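You operate a simulated robot arm through the tools that you are given. There is no shell and no other tool.

You are at the controls of a simulated two-armed robot. One attempt, no reset.

TASK
Park the green rickshaw: handbrake on, gear in neutral, choke in, dash lid shut and locked.

Only the result counts: the job must be done as asked and must still hold three seconds after the hand-in. Knocking over, shifting, dropping, spilling or breaking anything else fails it. Lids that push on must go on centred and level and be pressed home; caps that screw on are set level and turned clockwise until they are tight.

THE ROBOT
Two 7-joint arms with fingered hands on one trunk that stands fixed in place. Base frame: the origin is at the foot of the trunk, x ahead of it, y to its left, z up. Readings come in cm, degrees, newtons and seconds.
The left shoulder is at [4.2, 16.3, 106.1], the right one opposite. Each reaches about 121.5 cm from its shoulder. Payload 4 kg a hand.
The tool frame of a hand sits at the grasp point between the pads (the TCP): z along the fingers, y along the line on which they close. The tips reach 3.6 cm beyond it. The gripper opens to 12.4 cm; its body begins 4.2 cm behind the TCP. The gripper is a hand of 4 fingers: y runs from the thumb to the fingers, the wrist lies at [-1.5, -9.9, -18.9] in the tool frame, and closing takes about 1.5 s.
Orientation is that of the tool frame in the base frame, as [roll, pitch, yaw] about the fixed x, y, z axes, in that order (R = Rz(yaw) Ry(pitch) Rx(roll)). With the fingers straight down and the wrist toward the robot, the tool's x, y and z point along [0, 1, 0], [1, 0, 0] and [0, 0, -1] of the base frame.

THE INTERFACE
- The arms move only by the tool send_rows. It takes "left_deltas", "right_deltas" or both (then of equal length, played together; a hand with none holds still); each is text: rows parted by semicolons, each of 7 numbers parted by spaces: the shift along the base's x, y, z in cm, then the turn, a rotation vector about the base's x, y, z in degrees, then the closure, from 0 (fully open) to 1 (shut). In form: tx ty tz wx wy wz grip; .... A call has 1 to 20 rows; each row shifts and turns the commanded pose from where the row before left it. Each row takes 0.2 s and may step no farther than 5 cm and 8.6 degrees from the row before; otherwise, or with a gripper value out of range, the whole call is refused. A pose out of reach is approached as far as the arm can. The call stops where the force on the tool passes 40 N (or 10 N more than at its start, if that is more) or the arm is blocked; 0.2 s more then pass. Each finger travels about 4.5 cm/s and halts on what it meets, pressing with about 33 N; the grip force reading is that of the motor and also rises with nothing between the fingers. The clock runs only during rows and for 0.2 s after the last one: add rows that do not move to give the fingers time. The reply holds the time, the measured pose of the TCP, the force on the tool along the base axes, the opening and the grip force, in the units named above and with some noise, with the torque about the TCP (base axes, N m) and any sound that the robot's microphone picked up.
- Cameras (640 x 400 px; columns grow to the right, rows downward): "scene" is now at [14.01, 4.98, 130.5]; the picture's right is [0.54, -0.84, -0.08], its down [-0.46, -0.21, -0.86] and it looks along [0.70, 0.51, -0.50] (base axes); focal length 214 px, centre (320, 200). "left" rides on the left gripper at [-7.5, -8.6, -12.3] in its tool frame; the picture's right is [-0.70, -0.34, 0.63], its down [0.64, -0.68, 0.35] and it looks along [0.32, 0.65, 0.69] (tool axes); focal length 275 px, centre (320, 200). "right" rides on the right gripper at [7.5, -8.6, -12.3] in its tool frame; the picture's right is [-0.70, 0.34, -0.63], its down [-0.64, -0.68, 0.35] and it looks along [-0.32, 0.65, 0.69] (tool axes); focal length 275 px, centre (320, 200). There is no depth. A picture from a camera that has moved, and an enlarged one, comes with that camera's place and axes in the base frame and with its lens. The place of the scene camera against the robot may be out by one fixed shift of up to 1.2 cm in any direction.
- grab_frame(camera): a new picture of that camera. The clock stands still meanwhile.
- slide_trunk(by): moves the trunk up (or, below 0, down) by that many cm; the arms and the scene camera ride with it, the base frame stays. It gives what a move gives, with no picture.
- set_grasp(shape, hand): the hand has 4 fingers and takes this shape, open, in about a second: jaw (thumb against the fingers, like two jaws); tri (thumb and two fingers); tip (a fingertip pinch); poke (one finger out to press); point (the index stretched); flat (the hand flat); cup (the hand cupped); fist (a fist). The gripper value then closes the fingers along that shape, each until it touches; the sizes above hold for jaw. It gives what a move gives, with no picture.
- aim_head(pan, tilt): turns the head with the scene camera to pan (to the left, within 86 degrees either way) and tilt (down, from -29 to 69), counted from straight ahead of the robot (the tilt from the chest, where the trunk bows). It gives what a move gives.
- inspect(camera, box): a new picture of the part [left, top, right, bottom] of that camera's present view, enlarged. The clock stands still meanwhile.
- close_job(): hands the job in; it is judged then, once.

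Places have to be worked out from the pictures, the camera data and where the tool is seen. Open the grippers and draw the arms clear of the work before you hand the job in, unless the task says otherwise.

The tools are called as name(argument=value, ...) on one line, values as JSON. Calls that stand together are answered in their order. send_rows: Moves the arms, as the interface text tells. Its arguments: {"type":"object","properties":{"left_deltas":{"type":"string"},"right_deltas":{"type":"string"}},"required":[]} The other tools are called the same way: slide_trunk (by) moves the trunk up or down; set_grasp (shape, hand) gives the hand a shape; aim_head (pan, tilt) turns the head that bears the scene camera; grab_frame (camera) takes a picture; inspect (camera, box) takes an enlarged picture of a part of a camera's view; close_job () hands the job in.

At the start:

```text
time: 0.0
left_tcp_pos: [48.76, 59.52, 127.53]
left_orientation: [179.9, 0.0, 90.0]
left_ft_force: [0.2, -0.1, 0.7]
left_wrist_torque: [0.0, 0.02, -0.01]
left_opening: 12.34
left_gripper_force: 0.1
left_shape: jaw
right_tcp_pos: [72.15, 12.85, 134.19]
right_orientation: [-179.8, 0.0, 90.0]
right_ft_force: [-0.5, 0.7, -0.3]
right_wrist_torque: [-0.01, -0.02, -0.02]
right_opening: 12.35
right_gripper_force: 0.1
right_shape: jaw
trunk travel left (down, up): [-22.5, 25.3]
head pan, tilt (commanded): [33.3, 22.7]
```

scene: 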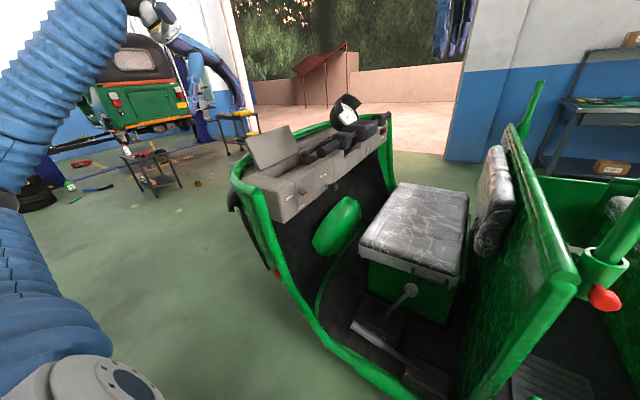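
right: 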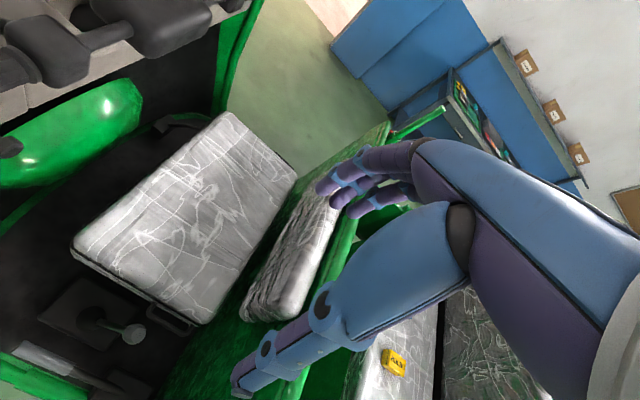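
left: 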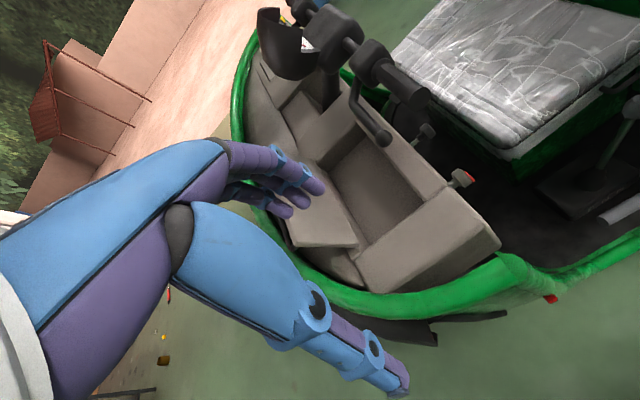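

I see a rickshaw with the dash lid open, some knobs on the dash, a lever on the floor. I'll take enlarged views of the dash and the floor before moving anything.

inspect(camera="scene", box=[220, 80, 420, 220])

inspect(camera="scene", box=[300, 230, 500, 400])

inspect(camera="left", box=[230, 0, 510, 340])

inspect(camera="right", box=[0, 0, 320, 400])

```text
2.86 times, centred on (320, 150) of scene
camera zoom: at [14.01, 4.98, 130.5], right [0.54, -0.84, -0.08], down [-0.46, -0.21, -0.86], along [0.7, 0.51, -0.5], focal length 613 px, centre (320, 343)
```

zoom: 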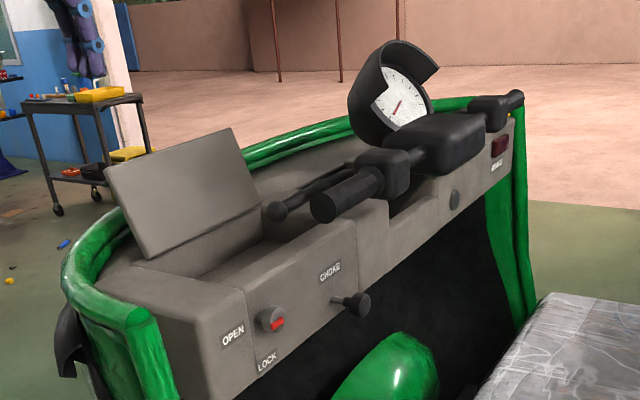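

```text
2.35 times, centred on (400, 315) of scene
camera zoom: at [14.01, 4.98, 130.5], right [0.54, -0.84, -0.08], down [-0.46, -0.21, -0.86], along [0.7, 0.51, -0.5], focal length 505 px, centre (132, -71)
```

zoom: 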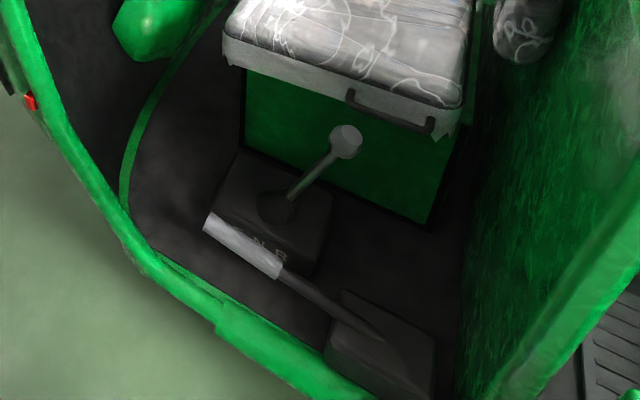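

```text
1.18 times, centred on (370, 170) of left
camera zoom: at [40.2, 51.99, 139.72], right [-0.34, -0.7, -0.63], down [-0.68, 0.64, -0.35], along [0.65, 0.32, -0.69], focal length 324 px, centre (261, 235)
```

zoom: 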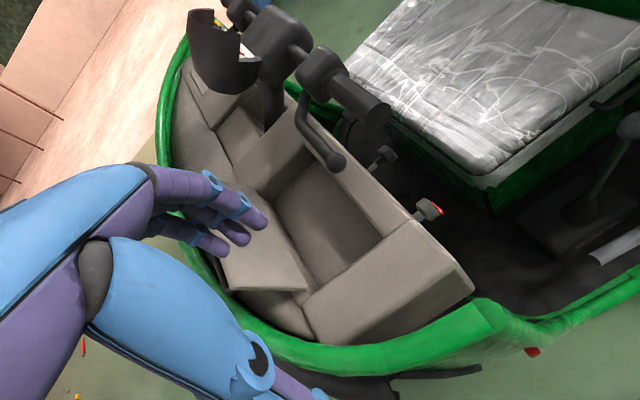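

```text
1.00 times, centred on (160, 200) of right (not enlarged: the box is as wide or as high as the picture)
camera zoom: at [63.68, 20.49, 146.49], right [0.34, -0.7, 0.63], down [-0.68, -0.64, -0.34], along [0.65, -0.32, -0.69], focal length 275 px, centre (480, 200)
```

zoom: 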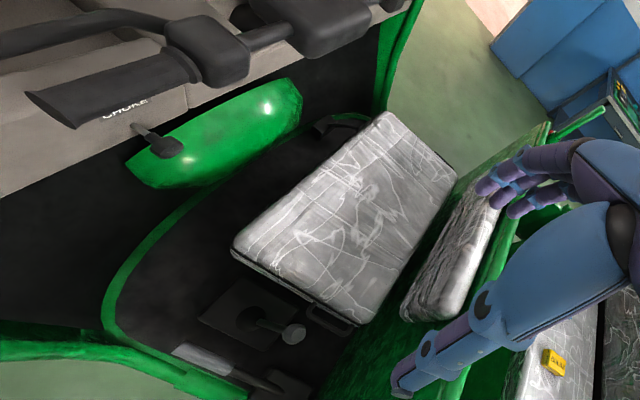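

I can make out an OPEN/LOCK knob near [63, 48, 97], the choke knob near [80, 46, 91], the gear knob near [69, 10, 62] and the handbrake lying at about [58, 27, 45]. I'll zoom in tighter on the labels.

inspect(camera="scene", box=[370, 275, 450, 325])

inspect(camera="scene", box=[275, 160, 355, 210])

inspect(camera="scene", box=[340, 310, 480, 400])

inspect(camera="right", box=[0, 280, 200, 400])

```text
8.00 times, centred on (410, 300) of scene
camera zoom: at [14.01, 4.98, 130.5], right [0.54, -0.84, -0.08], down [-0.46, -0.21, -0.86], along [0.7, 0.51, -0.5], focal length 1716 px, centre (-400, -600)
```

zoom: 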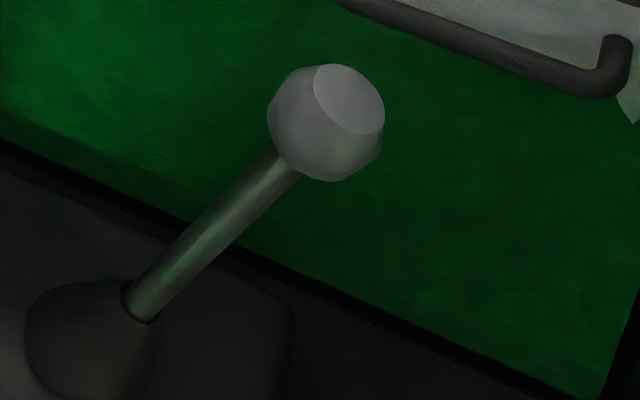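

```text
8.00 times, centred on (315, 185) of scene
camera zoom: at [14.01, 4.98, 130.5], right [0.54, -0.84, -0.08], down [-0.46, -0.21, -0.86], along [0.7, 0.51, -0.5], focal length 1716 px, centre (360, 320)
```

zoom: 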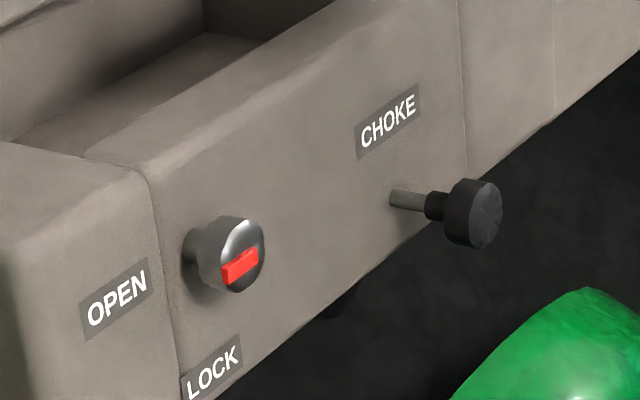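

```text
4.44 times, centred on (410, 355) of scene
camera zoom: at [14.01, 4.98, 130.5], right [0.54, -0.84, -0.08], down [-0.46, -0.21, -0.86], along [0.7, 0.51, -0.5], focal length 953 px, centre (-80, -489)
```

zoom: 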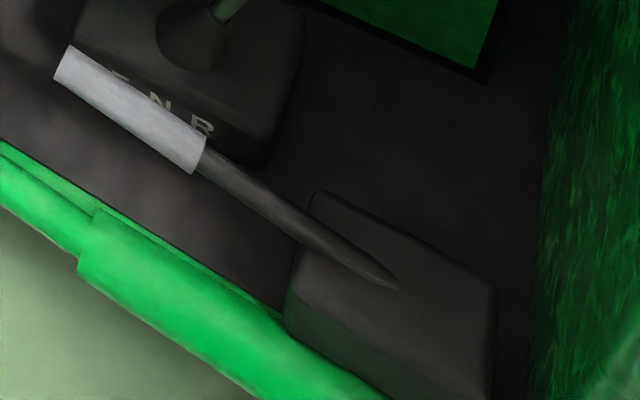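

```text
3.20 times, centred on (100, 340) of right
camera zoom: at [63.68, 20.49, 146.49], right [0.34, -0.7, 0.63], down [-0.68, -0.64, -0.34], along [0.65, -0.32, -0.69], focal length 881 px, centre (1024, -248)
```

zoom: 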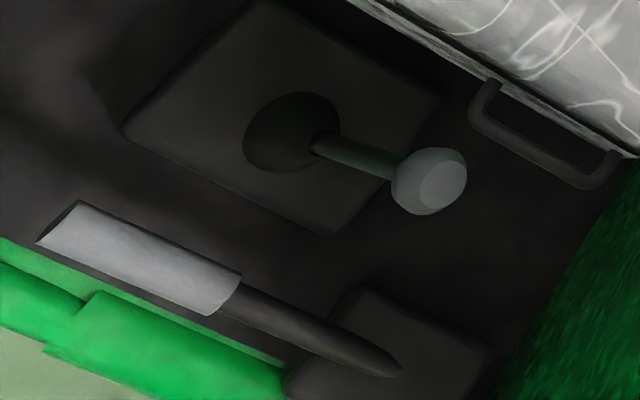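

The gear box is labelled F–N–R (currently leaning toward R), the choke is pulled out, and the lock knob is near OPEN. I'll move the left hand back to get a better look at the dash from its own camera.

send_rows(left_deltas="-1 -4.5 2 0 0 0 0; -1 -4.5 2 0 0 0 0; -1 -4.5 2 0 0 0 0; -1 -4.5 2 0 0 0 0; -1 -4.5 2 0 0 0 0")

grab_frame(camera="left")

grab_frame(camera="scene")

```text
refused: row 1 steps farther than a row can; nothing moved
```

```text
taken
camera left: at [40.2, 51.99, 139.72], right [-0.34, -0.7, -0.63], down [-0.68, 0.64, -0.35], along [0.65, 0.32, -0.69], focal length 275 px, centre (320, 200)
```

left: 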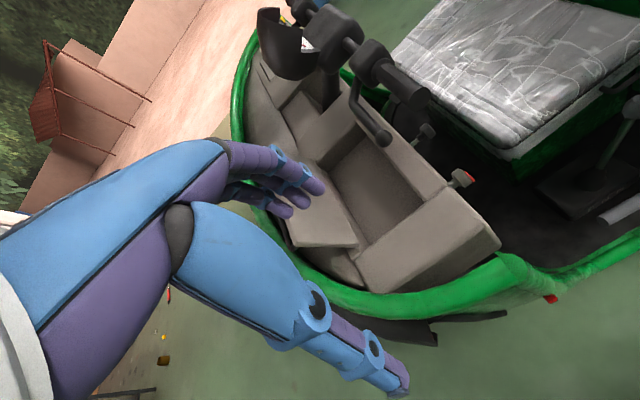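

```text
taken
camera scene: at [14.01, 4.98, 130.5], right [0.54, -0.84, -0.08], down [-0.46, -0.21, -0.86], along [0.7, 0.51, -0.5], focal length 214 px, centre (320, 200)
```

scene: 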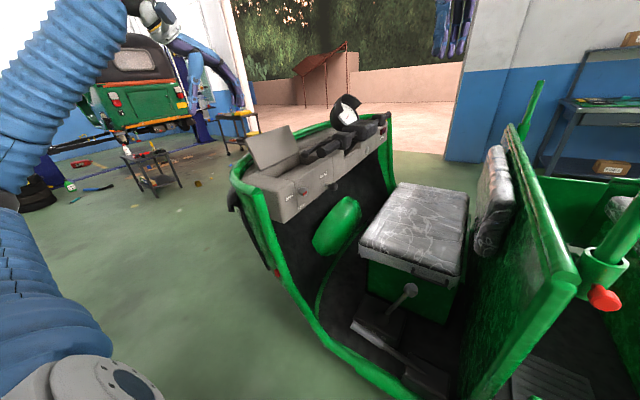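

The step was just over 5 cm. I'll use smaller steps.

send_rows(left_deltas="-1 -4 2 0 0 0 0; -1 -4 2 0 0 0 0; -1 -4 2 0 0 0 0; -1 -4 2 0 0 0 0; -1 -4 2 0 0 0 0")

grab_frame(camera="left")

grab_frame(camera="scene")

```text
time: 1.2
left_tcp_pos: [43.81, 39.18, 137.57]
left_orientation: [-179.9, 0.0, 90.0]
left_ft_force: [-0.4, -0.6, 0.3]
left_wrist_torque: [0.04, -0.04, -0.03]
left_opening: 12.39
left_gripper_force: 0.0
left_shape: jaw
right_tcp_pos: [72.08, 12.84, 134.18]
right_orientation: [-180.0, -0.1, 90.0]
right_ft_force: [-0.7, -0.6, 0.7]
right_wrist_torque: [0.06, -0.01, 0.02]
right_opening: 12.37
right_gripper_force: 0.1
right_shape: jaw
trunk travel left (down, up): [-22.5, 25.3]
head pan, tilt (commanded): [33.3, 22.7]
```

```text
taken
camera left: at [35.11, 31.69, 149.87], right [-0.34, -0.7, -0.63], down [-0.68, 0.65, -0.35], along [0.65, 0.32, -0.69], focal length 275 px, centre (320, 200)
```

left: 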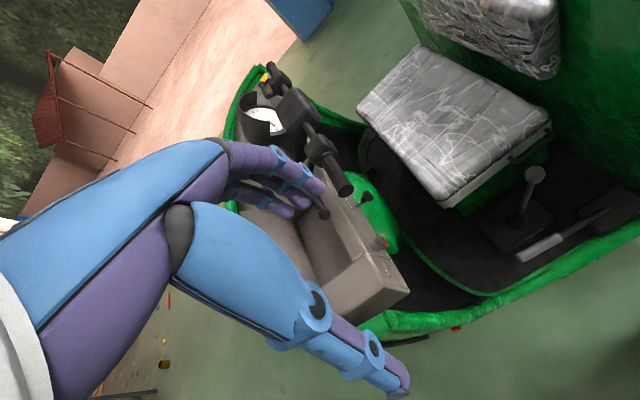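

```text
taken
camera scene: at [13.95, 4.8, 130.52], right [0.54, -0.84, -0.08], down [-0.46, -0.21, -0.86], along [0.7, 0.51, -0.5], focal length 214 px, centre (320, 200)
```

scene: 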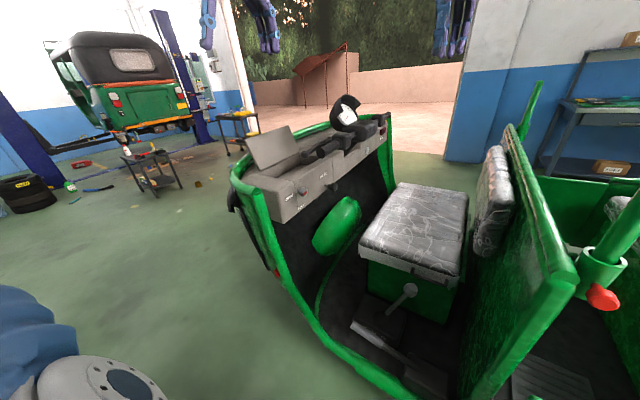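

The hand hides the lid, so I'll yaw the left hand about z to shift the dash into the clear part of its view.

send_rows(left_deltas="0 0 0 0 0 8 0; 0 0 0 0 0 8 0; 0 0 0 0 0 8 0; 0 0 0 0 0 8 0; 0 0 0 0 0 8 0")

grab_frame(camera="left")

```text
time: 2.4
left_tcp_pos: [43.82, 39.46, 137.39]
left_orientation: [180.0, 0.0, 130.1]
left_ft_force: [-0.2, 0.2, 0.0]
left_wrist_torque: [-0.01, 0.01, 0.0]
left_opening: 12.39
left_gripper_force: 0.2
left_shape: jaw
right_tcp_pos: [72.1, 12.79, 134.18]
right_orientation: [-179.9, 0.0, 90.0]
right_ft_force: [-0.3, 0.2, -0.7]
right_wrist_torque: [0.07, 0.02, 0.04]
right_opening: 12.37
right_gripper_force: 0.0
right_shape: jaw
trunk travel left (down, up): [-22.5, 25.3]
head pan, tilt (commanded): [33.3, 22.7]
```

```text
taken
camera left: at [42.04, 28.14, 149.73], right [0.19, -0.75, -0.63], down [-0.94, 0.05, -0.35], along [0.29, 0.66, -0.69], focal length 275 px, centre (320, 200)
```

left: 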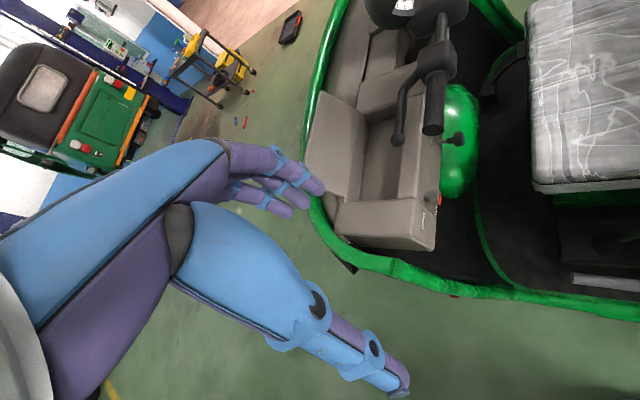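

Now the dash is clear of the hand. I'll zoom on the lid compartment from this vantage.

inspect(camera="left", box=[290, 80, 480, 260])

inspect(camera="left", box=[380, 100, 480, 220])

inspect(camera="scene", box=[225, 110, 345, 210])

```text
2.22 times, centred on (385, 170) of left
camera zoom: at [42.04, 28.14, 149.73], right [0.19, -0.75, -0.63], down [-0.94, 0.05, -0.35], along [0.29, 0.66, -0.69], focal length 612 px, centre (176, 267)
```

zoom: 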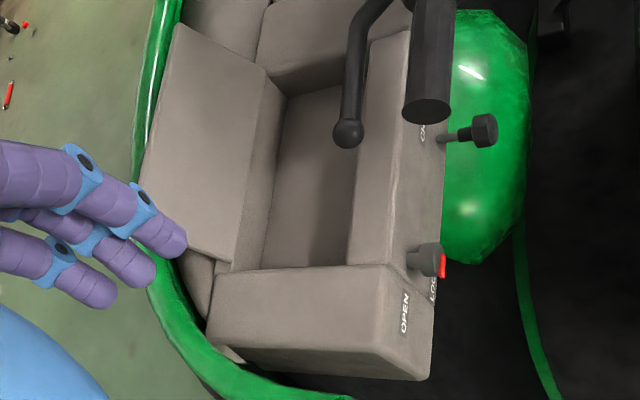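

```text
3.33 times, centred on (430, 160) of left
camera zoom: at [42.04, 28.14, 149.73], right [0.19, -0.75, -0.63], down [-0.94, 0.05, -0.35], along [0.29, 0.66, -0.69], focal length 918 px, centre (-47, 333)
```

zoom: 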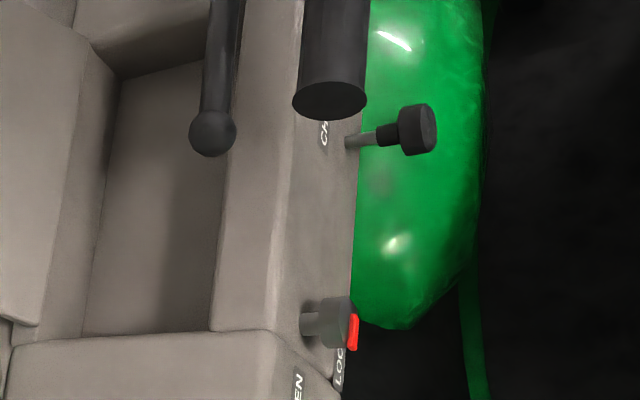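

```text
4.00 times, centred on (285, 160) of scene
camera zoom: at [14.02, 4.9, 130.5], right [0.54, -0.84, -0.08], down [-0.46, -0.21, -0.86], along [0.7, 0.51, -0.5], focal length 858 px, centre (460, 360)
```

zoom: 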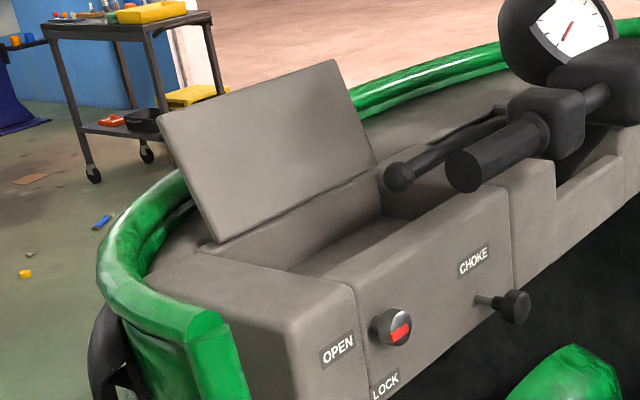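

From triangulation: the lid hinge is at about y=65.4, z=102.7, with the lid spanning x 62–85 and its free edge at [.., 70.5, 113]. The dash face is at y≈49. I'll bring the left hand, closed, above and behind the lid.

send_rows(left_deltas="2.57 3.5 -1.3 0 0 -8 0.2; 2.57 3.5 -1.3 0 0 -8 0.4; 2.57 3.5 -1.3 0 0 -8 0.6; 2.57 3.5 -1.3 0 0 -8 0.8; 2.57 3.5 -1.3 0 0 -8 1; 2.57 3.5 -1.3 0 0 0 1; 2.57 3.5 -1.3 0 0 0 1; 2.57 3.5 -1.3 0 0 0 1; 2.57 3.5 -1.3 0 0 0 1; 2.57 3.5 -1.3 0 0 0 1; 2.57 3.5 -1.3 0 0 0 1")

grab_frame(camera="scene")

inspect(camera="scene", box=[200, 60, 400, 220])

grab_frame(camera="left")

```text
time: 4.8
left_tcp_pos: [72.42, 78.12, 122.82]
left_orientation: [-180.0, 0.0, 89.9]
left_ft_force: [0.0, 0.0, 0.3]
left_wrist_torque: [-0.01, -0.04, -0.03]
left_opening: 0.0
left_gripper_force: 32.8
left_shape: jaw
right_tcp_pos: [72.33, 13.02, 134.07]
right_orientation: [-179.9, 0.0, 90.0]
right_ft_force: [1.7, -0.3, -0.8]
right_wrist_torque: [-0.01, 0.05, -0.01]
right_opening: 12.34
right_gripper_force: 0.1
right_shape: jaw
trunk travel left (down, up): [-22.5, 25.3]
head pan, tilt (commanded): [33.3, 22.7]
```

```text
taken
camera scene: at [14.14, 5.04, 130.47], right [0.54, -0.84, -0.08], down [-0.46, -0.21, -0.86], along [0.7, 0.51, -0.5], focal length 214 px, centre (320, 200)
```

scene: 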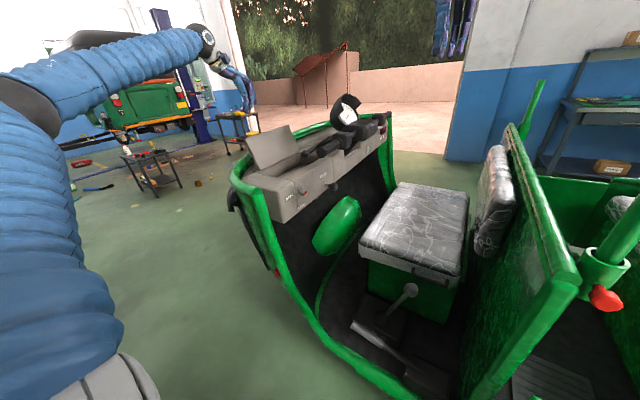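

```text
2.50 times, centred on (300, 140) of scene
camera zoom: at [14.14, 5.04, 130.47], right [0.54, -0.84, -0.08], down [-0.46, -0.21, -0.86], along [0.7, 0.51, -0.5], focal length 536 px, centre (370, 350)
```

zoom: 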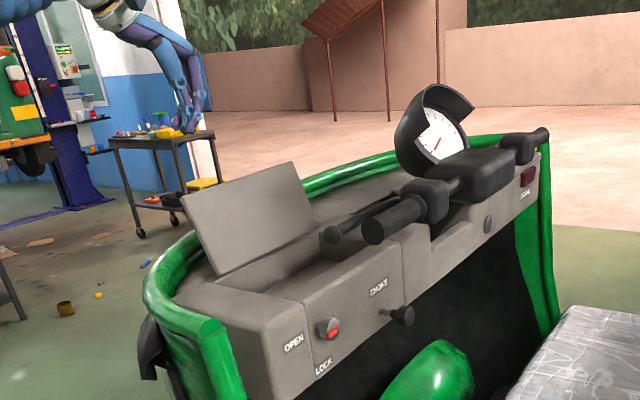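

```text
taken
camera left: at [63.7, 70.61, 135.14], right [-0.34, -0.7, -0.63], down [-0.68, 0.64, -0.35], along [0.65, 0.32, -0.69], focal length 275 px, centre (320, 200)
```

left: 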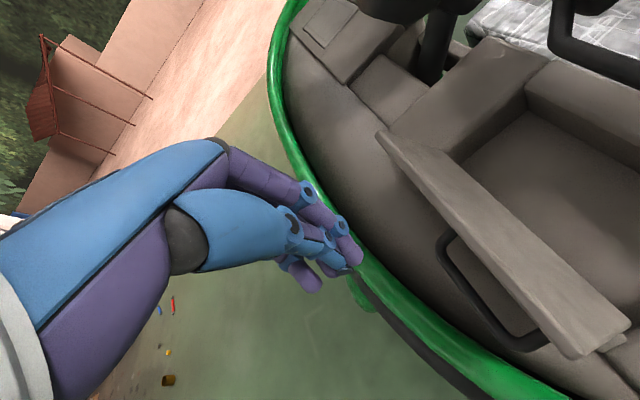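

I can see the lid from behind now. I'll zoom in to check its free edge and the black loop beneath it.

inspect(camera="left", box=[320, 80, 640, 400])

```text
1.25 times, centred on (480, 240) of left
camera zoom: at [63.7, 70.61, 135.14], right [-0.34, -0.7, -0.63], down [-0.68, 0.64, -0.35], along [0.65, 0.32, -0.69], focal length 344 px, centre (120, 150)
```

zoom: 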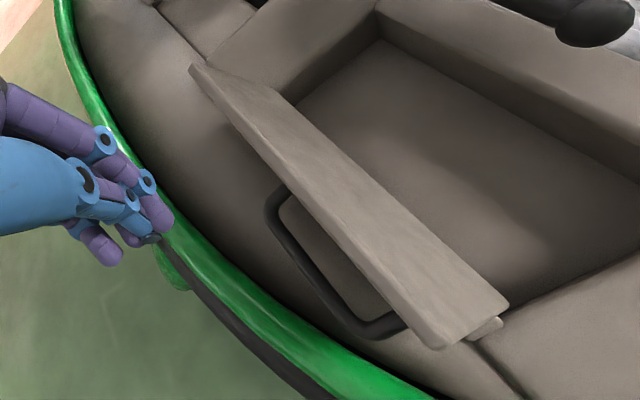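

The lid's outer side carries a pull handle at x≈65–75, so I'll push on the lid at x≈80, clear of it. I'll lower the fingertips just behind the free edge.

send_rows(left_deltas="2 -0.2 -1.7 0 0 0 1; 2 -0.2 -1.7 0 0 0 1; 2 -0.2 -1.7 0 0 0 1; 1.5 -0.2 -1.7 0 0 0 1; 0 -0.2 -1.7 0 0 0 1")

grab_frame(camera="left")

inspect(camera="scene", box=[200, 60, 400, 220])

```text
time: 6.0
left_tcp_pos: [79.56, 76.93, 114.66]
left_orientation: [180.0, 0.0, 89.9]
left_ft_force: [0.6, -0.4, -0.1]
left_wrist_torque: [0.01, -0.02, -0.01]
left_opening: 0.02
left_gripper_force: 33.1
left_shape: jaw
right_tcp_pos: [72.04, 13.02, 134.18]
right_orientation: [-180.0, 0.1, 90.0]
right_ft_force: [0.5, -0.3, 0.9]
right_wrist_torque: [0.02, 0.01, -0.01]
right_opening: 12.38
right_gripper_force: 0.1
right_shape: jaw
trunk travel left (down, up): [-22.5, 25.3]
head pan, tilt (commanded): [33.3, 22.7]
```

```text
taken
camera left: at [70.93, 69.5, 126.93], right [-0.34, -0.7, -0.63], down [-0.68, 0.64, -0.35], along [0.65, 0.32, -0.69], focal length 275 px, centre (320, 200)
```

left: 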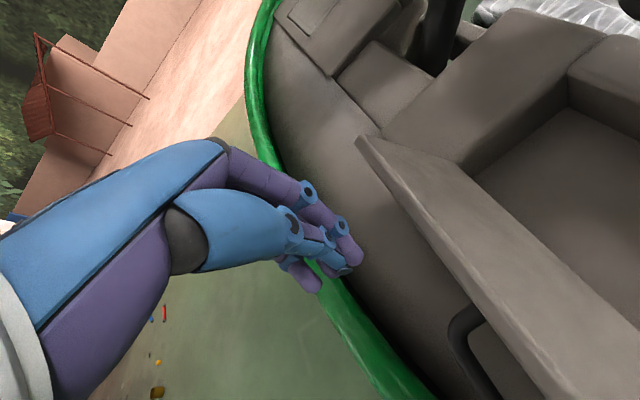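

```text
2.50 times, centred on (300, 140) of scene
camera zoom: at [13.98, 5.02, 130.51], right [0.54, -0.84, -0.08], down [-0.46, -0.21, -0.86], along [0.7, 0.51, -0.5], focal length 536 px, centre (370, 350)
```

zoom: 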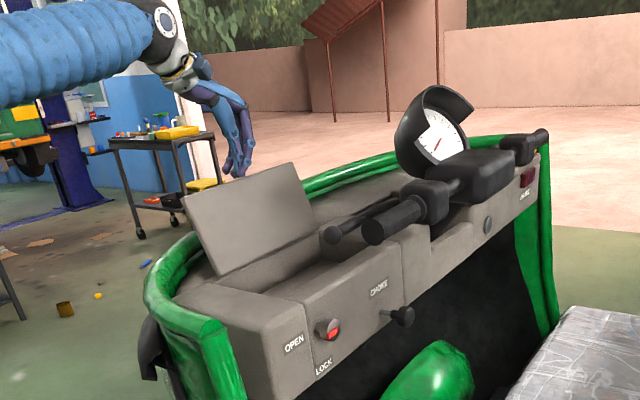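

The fingertips are behind the lid, about 2 cm below its top edge. I'll drop another 1.5 cm and start pulling the lid toward −y.

send_rows(left_deltas="0.5 0 -1.5 0 0 0 1; 0 -2 0 0 0 0 1; 0 -2 0 0 0 0 1; 0 -1.5 0 0 0 0 1; 0 -1.5 0 0 0 0 1")

inspect(camera="scene", box=[200, 60, 400, 220])

grab_frame(camera="left")

```text
time: 7.2
left_tcp_pos: [80.27, 69.94, 113.11]
left_orientation: [179.9, 0.1, 89.9]
left_ft_force: [0.3, 0.7, -0.5]
left_wrist_torque: [-0.03, 0.03, -0.03]
left_opening: 0.01
left_gripper_force: 33.0
left_shape: jaw
right_tcp_pos: [72.19, 12.92, 134.14]
right_orientation: [-179.9, 0.0, 89.9]
right_ft_force: [-0.2, 0.2, 0.5]
right_wrist_torque: [0.03, 0.02, 0.02]
right_opening: 12.37
right_gripper_force: 0.0
right_shape: jaw
trunk travel left (down, up): [-22.5, 25.3]
head pan, tilt (commanded): [33.3, 22.7]
```

```text
2.50 times, centred on (300, 140) of scene
camera zoom: at [14.02, 4.95, 130.5], right [0.54, -0.84, -0.08], down [-0.46, -0.21, -0.86], along [0.7, 0.51, -0.5], focal length 536 px, centre (370, 350)
```

zoom: 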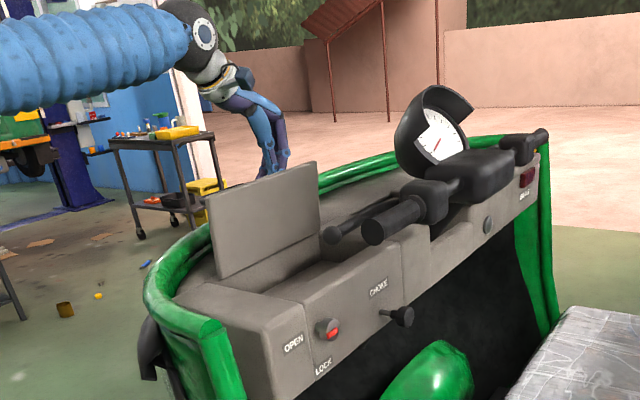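

```text
taken
camera left: at [71.55, 62.46, 125.43], right [-0.34, -0.7, -0.63], down [-0.68, 0.64, -0.35], along [0.65, 0.32, -0.69], focal length 275 px, centre (320, 200)
```

left: 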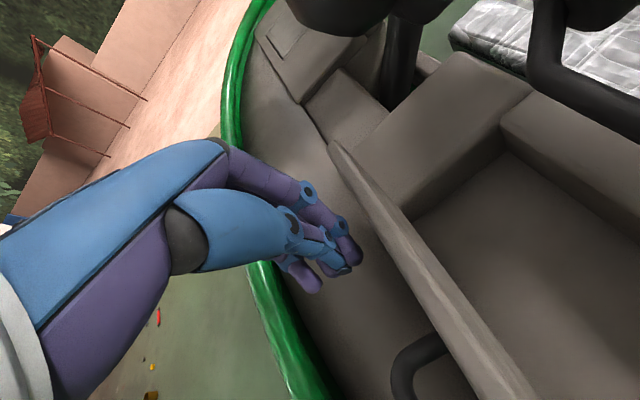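

The lid has swung to about vertical with almost no resistance. I'll keep pulling toward −y.

send_rows(left_deltas="0 -1.5 0 0 0 0 1; 0 -1.5 0 0 0 0 1; 0 -1.5 0 0 0 0 1; 0 -1.5 0 0 0 0 1")

inspect(camera="scene", box=[200, 60, 400, 220])

grab_frame(camera="left")

```text
time: 8.2
left_tcp_pos: [80.08, 64.0, 113.11]
left_orientation: [-180.0, 0.1, 89.9]
left_ft_force: [0.9, 0.2, 0.6]
left_wrist_torque: [0.0, -0.03, -0.05]
left_opening: 0.01
left_gripper_force: 33.1
left_shape: jaw
right_tcp_pos: [72.1, 12.93, 134.11]
right_orientation: [-179.9, 0.0, 90.0]
right_ft_force: [-0.8, -0.1, 0.3]
right_wrist_torque: [-0.03, 0.01, -0.01]
right_opening: 12.36
right_gripper_force: 0.1
right_shape: jaw
trunk travel left (down, up): [-22.5, 25.3]
head pan, tilt (commanded): [33.3, 22.7]
```

```text
2.50 times, centred on (300, 140) of scene
camera zoom: at [14.02, 4.95, 130.5], right [0.54, -0.84, -0.08], down [-0.46, -0.21, -0.86], along [0.7, 0.51, -0.5], focal length 536 px, centre (370, 350)
```

zoom: 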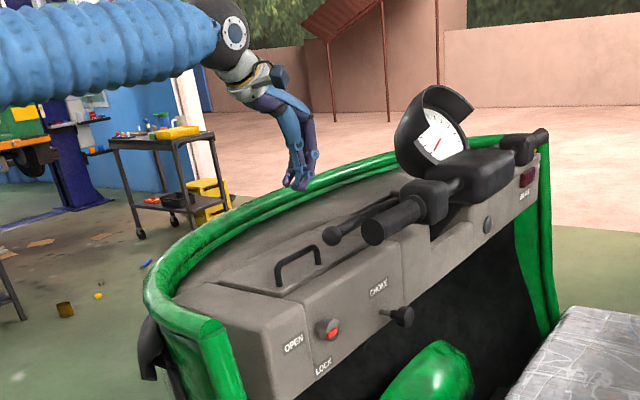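

```text
taken
camera left: at [71.42, 56.35, 125.41], right [-0.34, -0.7, -0.63], down [-0.68, 0.64, -0.35], along [0.65, 0.32, -0.69], focal length 275 px, centre (320, 200)
```

left: 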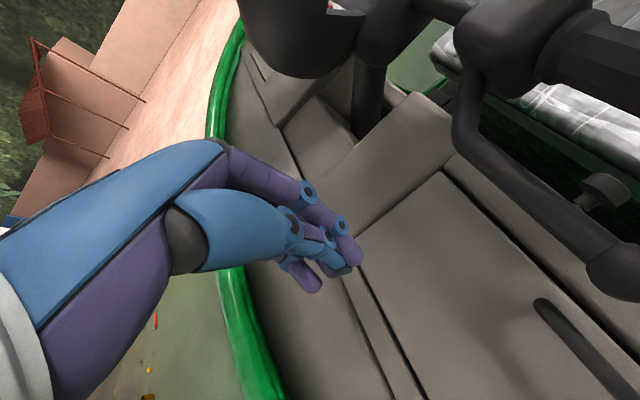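

The lid fell shut. I'll zoom in to check that it sits flush.

inspect(camera="scene", box=[240, 130, 340, 210])

inspect(camera="left", box=[340, 120, 640, 400])

```text
5.00 times, centred on (290, 170) of scene
camera zoom: at [14.02, 4.95, 130.5], right [0.54, -0.84, -0.08], down [-0.46, -0.21, -0.86], along [0.7, 0.51, -0.5], focal length 1072 px, centre (470, 350)
```

zoom: 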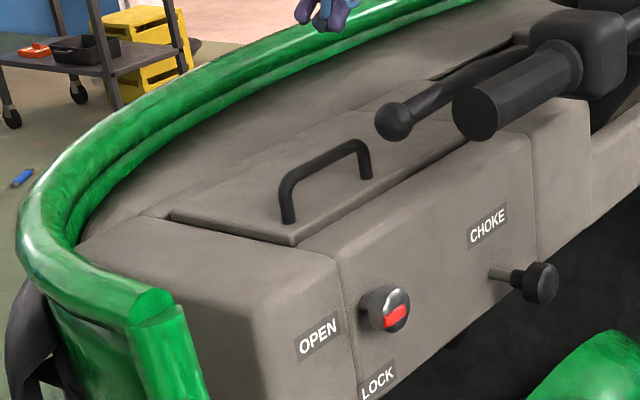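

```text
1.43 times, centred on (490, 260) of left
camera zoom: at [71.42, 56.35, 125.41], right [-0.34, -0.7, -0.63], down [-0.68, 0.64, -0.35], along [0.65, 0.32, -0.69], focal length 393 px, centre (77, 114)
```

zoom: 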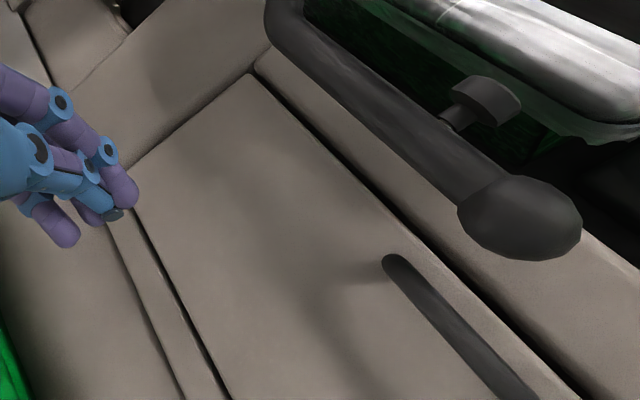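

The lid looks flush. I'll press gently on it at about [80, 60] to be sure it's home.

send_rows(left_deltas="0 -2 -1.5 0 0 0 1; 0 -2 -1.5 0 0 0 1; 0 0 -1 0 0 0 1; 0 0 -0.5 0 0 0 1; 0 0 -0.5 0 0 0 1; 0 0 -0.5 0 0 0 1; 0 0 -0.5 0 0 0 1; 0 0 -0.4 0 0 0 1; 0 0 -0.4 0 0 0 1; 0 0 -0.4 0 0 0 1")

inspect(camera="scene", box=[240, 100, 360, 210])

```text
time: 10.4
left_tcp_pos: [80.14, 60.14, 105.83]
left_orientation: [-180.0, 0.0, 90.0]
left_ft_force: [0.1, 1.0, -0.3]
left_wrist_torque: [0.01, 0.01, -0.01]
left_opening: 0.0
left_gripper_force: 32.7
left_shape: jaw
right_tcp_pos: [72.2, 13.0, 134.26]
right_orientation: [-179.8, 0.0, 90.0]
right_ft_force: [0.0, 0.1, -0.6]
right_wrist_torque: [0.0, -0.06, 0.0]
right_opening: 12.35
right_gripper_force: 0.1
right_shape: jaw
trunk travel left (down, up): [-22.5, 25.3]
head pan, tilt (commanded): [33.3, 22.7]
```

```text
3.64 times, centred on (300, 155) of scene
camera zoom: at [14.02, 4.98, 130.5], right [0.54, -0.84, -0.08], down [-0.46, -0.21, -0.86], along [0.7, 0.51, -0.5], focal length 780 px, centre (393, 364)
```

zoom: 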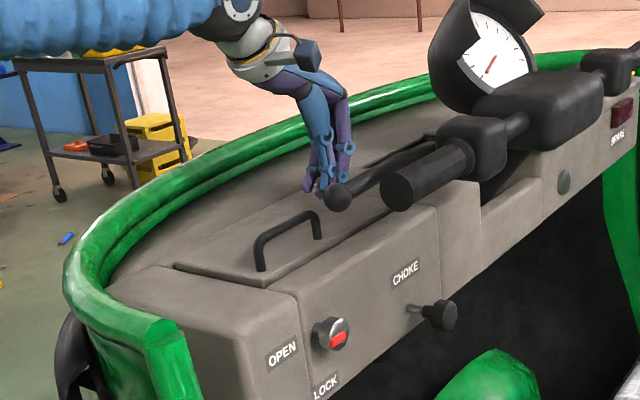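

No contact yet, so the closed fingertips probably sit slightly above the lid. I'll continue down in small steps.

send_rows(left_deltas="0 0 -0.4 0 0 0 1; 0 0 -0.4 0 0 0 1; 0 0 -0.4 0 0 0 1; 0 0 -0.4 0 0 0 1; 0 0 -0.4 0 0 0 1; 0 0 -0.4 0 0 0 1; 0 0 -0.4 0 0 0 1; 0 0 -0.4 0 0 0 1")

inspect(camera="scene", box=[240, 100, 360, 210])

```text
time: 12.1
left_tcp_pos: [80.22, 59.88, 104.01]
left_orientation: [179.2, 0.0, 89.9]
left_ft_force: [-3.4, -2.8, 20.5]
left_wrist_torque: [-0.1, 0.11, 0.04]
left_opening: 0.0
left_gripper_force: 32.8
left_shape: jaw
right_tcp_pos: [72.11, 12.88, 134.26]
right_orientation: [-180.0, 0.0, 90.0]
right_ft_force: [-0.1, 0.6, 0.2]
right_wrist_torque: [0.01, 0.01, 0.02]
right_opening: 12.38
right_gripper_force: 0.1
right_shape: jaw
trunk travel left (down, up): [-22.5, 25.3]
head pan, tilt (commanded): [33.3, 22.7]
stopped in row 8 (left hand): the force on the tool passed its limit at 43 N (the readings are from after the stop); the commanded pose is now the measured one
```

```text
3.64 times, centred on (300, 155) of scene
camera zoom: at [13.91, 4.91, 130.5], right [0.54, -0.84, -0.08], down [-0.46, -0.21, -0.86], along [0.7, 0.51, -0.5], focal length 780 px, centre (393, 364)
```

zoom: 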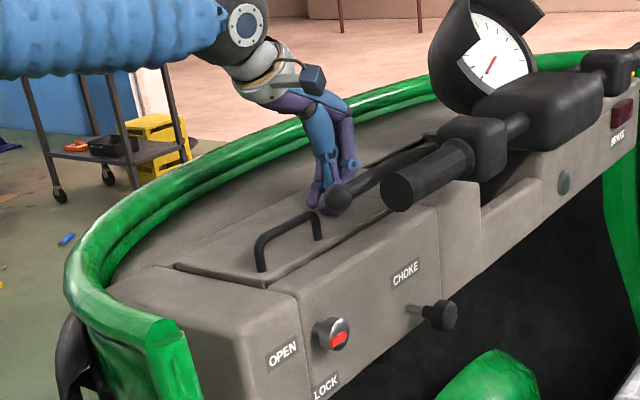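

The lid took over 40 N without moving, so it's home. I'll lift the left hand clear, and turn the head to see what's around the right arm so I can move it out of the way.

send_rows(left_deltas="0 0.5 3 0 0 0 1; 0 0 4 0 0 0 0.8; 0 0 4 0 0 0 0.6; 0 0 4 0 0 0 0.5; 0 0 3 0 0 0 0.5")

aim_head(pan=-5, tilt=25)

grab_frame(camera="scene")

```text
time: 13.3
left_tcp_pos: [80.28, 60.7, 121.59]
left_orientation: [179.4, 0.0, 90.0]
left_ft_force: [0.0, 0.6, -0.8]
left_wrist_torque: [-0.02, -0.01, 0.02]
left_opening: 5.81
left_gripper_force: 0.0
left_shape: jaw
right_tcp_pos: [72.17, 12.91, 134.18]
right_orientation: [-180.0, 0.0, 90.0]
right_ft_force: [0.2, 0.1, -1.1]
right_wrist_torque: [-0.01, 0.0, -0.01]
right_opening: 12.37
right_gripper_force: 0.0
right_shape: jaw
trunk travel left (down, up): [-22.5, 25.3]
head pan, tilt (commanded): [33.3, 22.7]
```

```text
time: 14.3
left_tcp_pos: [80.24, 60.6, 121.48]
left_orientation: [179.4, 0.0, 89.9]
left_ft_force: [0.5, 0.5, 0.6]
left_wrist_torque: [0.0, -0.01, 0.05]
left_opening: 6.17
left_gripper_force: 0.0
left_shape: jaw
right_tcp_pos: [72.08, 12.9, 134.14]
right_orientation: [-179.9, 0.0, 90.0]
right_ft_force: [0.1, 0.5, 0.1]
right_wrist_torque: [-0.01, 0.01, -0.02]
right_opening: 12.38
right_gripper_force: 0.0
right_shape: jaw
trunk travel left (down, up): [-22.5, 25.3]
head pan, tilt (commanded): [-5.0, 25.0]
```

```text
taken
camera scene: at [15.39, -0.9, 129.92], right [-0.09, -1.0, 0.01], down [-0.56, 0.04, -0.83], along [0.83, -0.08, -0.56], focal length 214 px, centre (320, 200)
```

scene: 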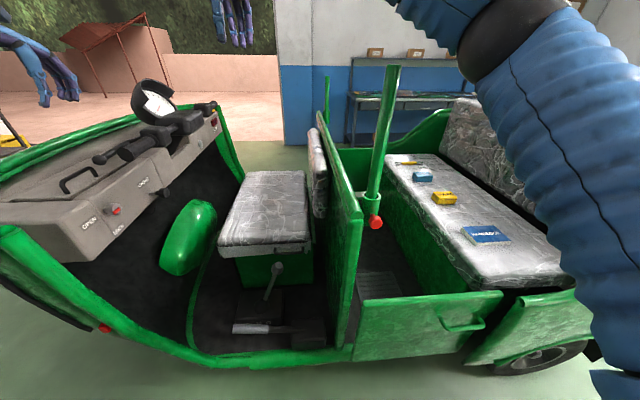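

The right arm is well above the work, so it can stay there. I'll turn the head back and bring the left hand in front of the dash, rotating it so the fingers point at the dash (+y).

aim_head(pan=33.3, tilt=22.7)

send_rows(left_deltas="-2.68 -3.07 -1 0 0 0 0.5; -2.68 -3.07 -1 0 0 0 0.5; -2.68 -3.07 -1 0 0 0 0.5; -2.68 -3.07 -1 0 0 0 0.5; -2.68 -3.07 -1 0 0 0 0.5; -2.68 -3.07 -1 0 0 0 0.5; -2.68 -3.07 -1 0 0 0 0.5; -2.68 -3.07 -1 0 0 0 0.5; -2.68 -3.07 -1 0 0 0 0.5; 0 0 -1 8.2 0 0 0.5; 0 0 -1 8.2 0 0 0.5; 0 0 -1 8.2 0 0 0.5; 0 0 -1 8.2 0 0 0.5; 0 0 -1 8.2 0 0 0.5; 0 0 -1 8.2 0 0 0.5; 0 0 -1 8.2 0 0 0.5; 0 0 -1 8.2 0 0 0.5; 0 0 -1 8.2 0 0 0.5; 0 0 -1 8.2 0 0 0.5; 0 0 -1 8.2 0 0 0.5")

grab_frame(camera="scene")

grab_frame(camera="left")

```text
time: 15.4
left_tcp_pos: [80.27, 60.7, 121.52]
left_orientation: [179.5, 0.0, 90.0]
left_ft_force: [0.2, 0.3, 0.8]
left_wrist_torque: [0.0, 0.04, 0.01]
left_opening: 6.16
left_gripper_force: 0.1
left_shape: jaw
right_tcp_pos: [72.14, 12.92, 134.04]
right_orientation: [-179.9, 0.0, 90.0]
right_ft_force: [-0.4, -0.3, 0.1]
right_wrist_torque: [0.01, 0.03, 0.0]
right_opening: 12.37
right_gripper_force: 0.1
right_shape: jaw
trunk travel left (down, up): [-22.5, 25.3]
head pan, tilt (commanded): [33.3, 22.7]
```

```text
time: 19.6
left_tcp_pos: [57.83, 37.63, 103.61]
left_orientation: [-129.5, -89.4, 38.4]
left_ft_force: [0.4, 0.7, 0.2]
left_wrist_torque: [0.01, 0.02, 0.0]
left_opening: 6.17
left_gripper_force: 0.1
left_shape: jaw
left hand out of reach, approached as far as the arm can: row 19, 20
right_tcp_pos: [72.01, 13.0, 134.12]
right_orientation: [180.0, 0.0, 90.0]
right_ft_force: [0.4, 0.4, -0.5]
right_wrist_torque: [-0.02, -0.01, 0.04]
right_opening: 12.38
right_gripper_force: 0.2
right_shape: jaw
trunk travel left (down, up): [-22.5, 25.3]
head pan, tilt (commanded): [33.3, 22.7]
```

```text
taken
camera scene: at [13.97, 4.98, 130.53], right [0.54, -0.84, -0.08], down [-0.46, -0.21, -0.86], along [0.7, 0.51, -0.5], focal length 214 px, centre (320, 200)
```

scene: 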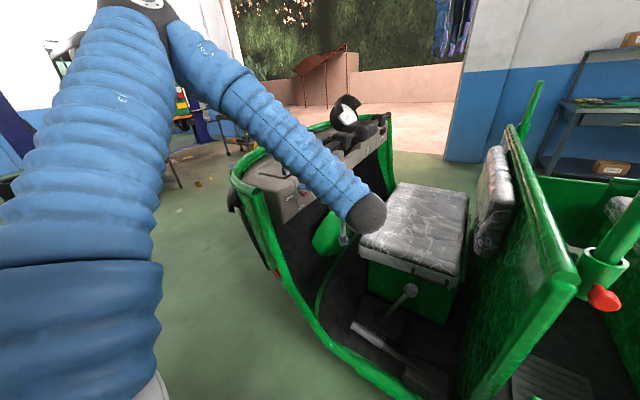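

```text
taken
camera left: at [48.94, 25.39, 96.15], right [-0.33, 0.64, -0.7], down [-0.67, 0.36, 0.65], along [0.66, 0.68, 0.31], focal length 275 px, centre (320, 200)
```

left: 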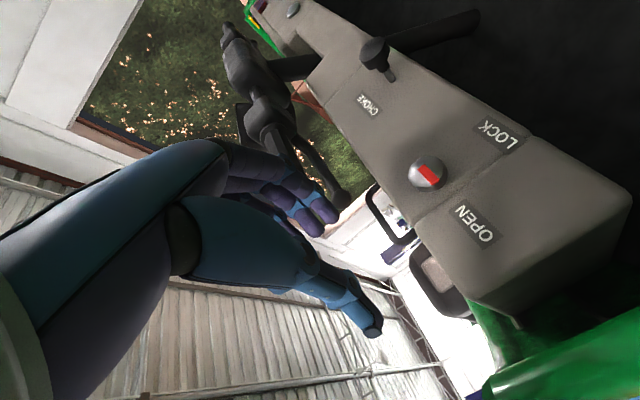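

The hand now points at the dash. I'll zoom on the lock knob to read its pointer and locate it.

inspect(camera="left", box=[350, 20, 550, 260])

inspect(camera="left", box=[390, 140, 460, 200])

```text
1.67 times, centred on (450, 140) of left
camera zoom: at [48.94, 25.39, 96.15], right [-0.33, 0.64, -0.7], down [-0.67, 0.36, 0.65], along [0.66, 0.68, 0.31], focal length 459 px, centre (103, 300)
```

zoom: 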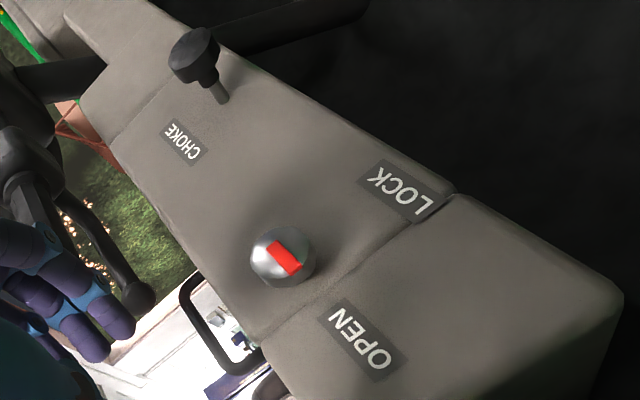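

```text
6.67 times, centred on (425, 170) of left
camera zoom: at [48.94, 25.39, 96.15], right [-0.33, 0.64, -0.7], down [-0.67, 0.36, 0.65], along [0.66, 0.68, 0.31], focal length 1835 px, centre (-380, 400)
```

zoom: 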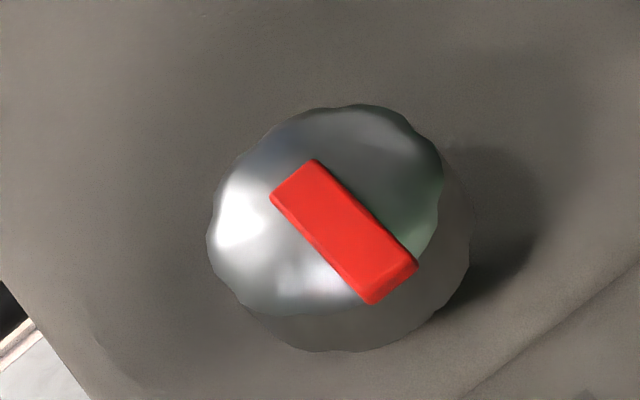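

The red pointer is at OPEN and must turn 90° counter-clockwise (driver's view) to LOCK. From this close view the knob face is at about [63.4, 46.8, 95.5]. I'll move the hand toward it and check the pose it reaches.

send_rows(left_deltas="1.1 0 -1.6 0 0 0 0.5; 1.1 0 -1.6 0 0 0 0.5; 1.1 0 -1.6 0 0 0 0.5; 1.1 0 -1.6 0 0 0 0.5; 1.1 0 -1.6 0 0 0 0.5")

grab_frame(camera="left")

grab_frame(camera="scene")

```text
time: 20.8
left_tcp_pos: [63.86, 38.4, 95.67]
left_orientation: [-84.2, -89.8, -6.5]
left_ft_force: [0.2, -0.2, 0.1]
left_wrist_torque: [0.01, 0.02, 0.02]
left_opening: 6.17
left_gripper_force: 0.0
left_shape: jaw
left hand out of reach, approached as far as the arm can: row 1, 5
right_tcp_pos: [72.19, 13.04, 134.03]
right_orientation: [-179.8, 0.0, 90.0]
right_ft_force: [0.8, -0.4, 0.0]
right_wrist_torque: [0.01, 0.04, 0.03]
right_opening: 12.36
right_gripper_force: 0.1
right_shape: jaw
trunk travel left (down, up): [-22.5, 25.3]
head pan, tilt (commanded): [33.3, 22.7]
```

```text
taken
camera left: at [54.91, 26.27, 88.26], right [-0.33, 0.64, -0.7], down [-0.67, 0.35, 0.65], along [0.66, 0.68, 0.31], focal length 275 px, centre (320, 200)
```

left: 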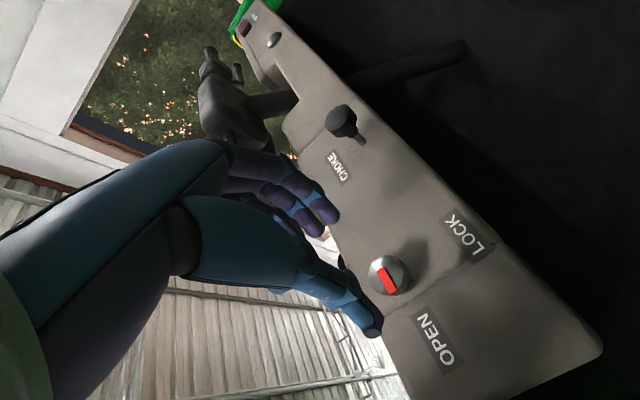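

```text
taken
camera scene: at [14.09, 4.99, 130.49], right [0.54, -0.84, -0.08], down [-0.46, -0.21, -0.86], along [0.7, 0.51, -0.5], focal length 214 px, centre (320, 200)
```

scene: 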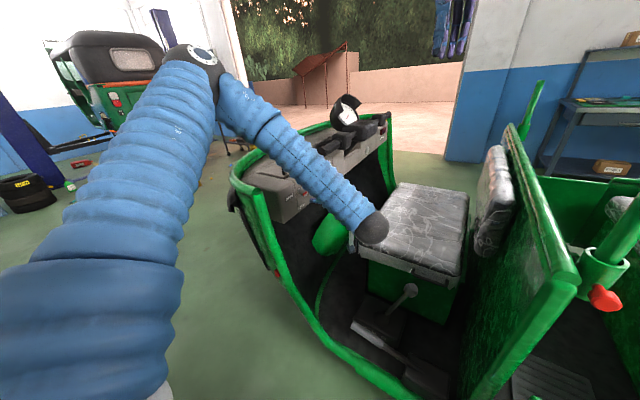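

The left arm is near its limits in this pose (elbow folded over), so the right arm will suit the dash work better. Before withdrawing, I'll take close measurements of both knobs from here.

inspect(camera="left", box=[355, 245, 425, 305])

inspect(camera="left", box=[310, 90, 380, 150])

```text
6.67 times, centred on (390, 275) of left
camera zoom: at [54.91, 26.27, 88.26], right [-0.33, 0.64, -0.7], down [-0.67, 0.35, 0.65], along [0.66, 0.68, 0.31], focal length 1835 px, centre (-147, -300)
```

zoom: 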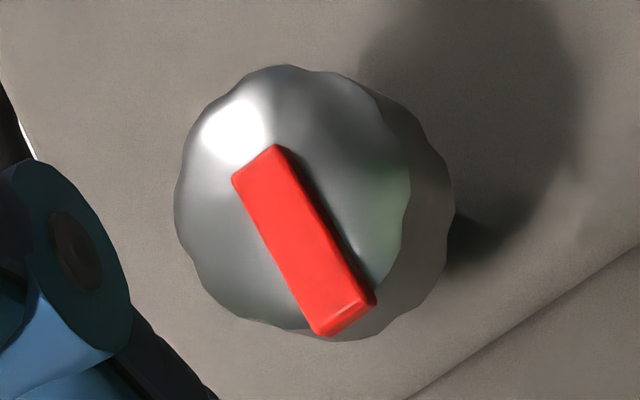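

```text
6.67 times, centred on (345, 120) of left
camera zoom: at [54.91, 26.27, 88.26], right [-0.33, 0.64, -0.7], down [-0.67, 0.35, 0.65], along [0.66, 0.68, 0.31], focal length 1835 px, centre (153, 733)
```

zoom: 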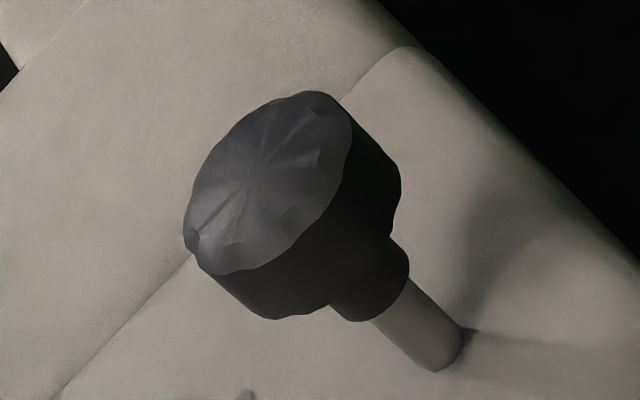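

Refined estimates: lock knob centre [63.8, ~47, 95.5] and choke knob front [80, 44.8, 90.4], with the dash face at y≈50. I'll withdraw the left hand by the reverse path and park it up and out of the way.

send_rows(left_deltas="-1.1 0 1.6 0 0 0 0.5; -1.1 0 1.6 0 0 0 0.5; -1.1 0 1.6 0 0 0 0.5; -1.1 0 1.6 0 0 0 0.5; -1.1 0 1.6 0 0 0 0.5; 0 0 1.5 -8.2 0 0 0.5; 0 0 1.5 -8.2 0 0 0.5; 0 0 1.5 -8.2 0 0 0.5; 0 0 1.5 -8.2 0 0 0.5; 0 0 1.5 -8.2 0 0 0.5; 0 0 1.5 -8.2 0 0 0.5; 0 0 1.5 -8.2 0 0 0.5; 0 0 1.5 -8.2 0 0 0.5; 0 0 1.5 -8.2 0 0 0.5; 0 0 1.5 -8.2 0 0 0.5; 0 0 1.5 -8 0 0 0.5")

```text
time: 24.2
left_tcp_pos: [58.24, 38.68, 120.32]
left_orientation: [179.4, 0.0, 89.9]
left_ft_force: [0.1, -0.3, -0.1]
left_wrist_torque: [-0.03, 0.02, 0.0]
left_opening: 6.2
left_gripper_force: 0.0
left_shape: jaw
right_tcp_pos: [72.17, 12.95, 134.17]
right_orientation: [-180.0, 0.0, 90.0]
right_ft_force: [0.1, 0.8, 0.0]
right_wrist_torque: [0.01, -0.02, -0.01]
right_opening: 12.36
right_gripper_force: 0.1
right_shape: jaw
trunk travel left (down, up): [-22.5, 25.3]
head pan, tilt (commanded): [33.3, 22.7]
```

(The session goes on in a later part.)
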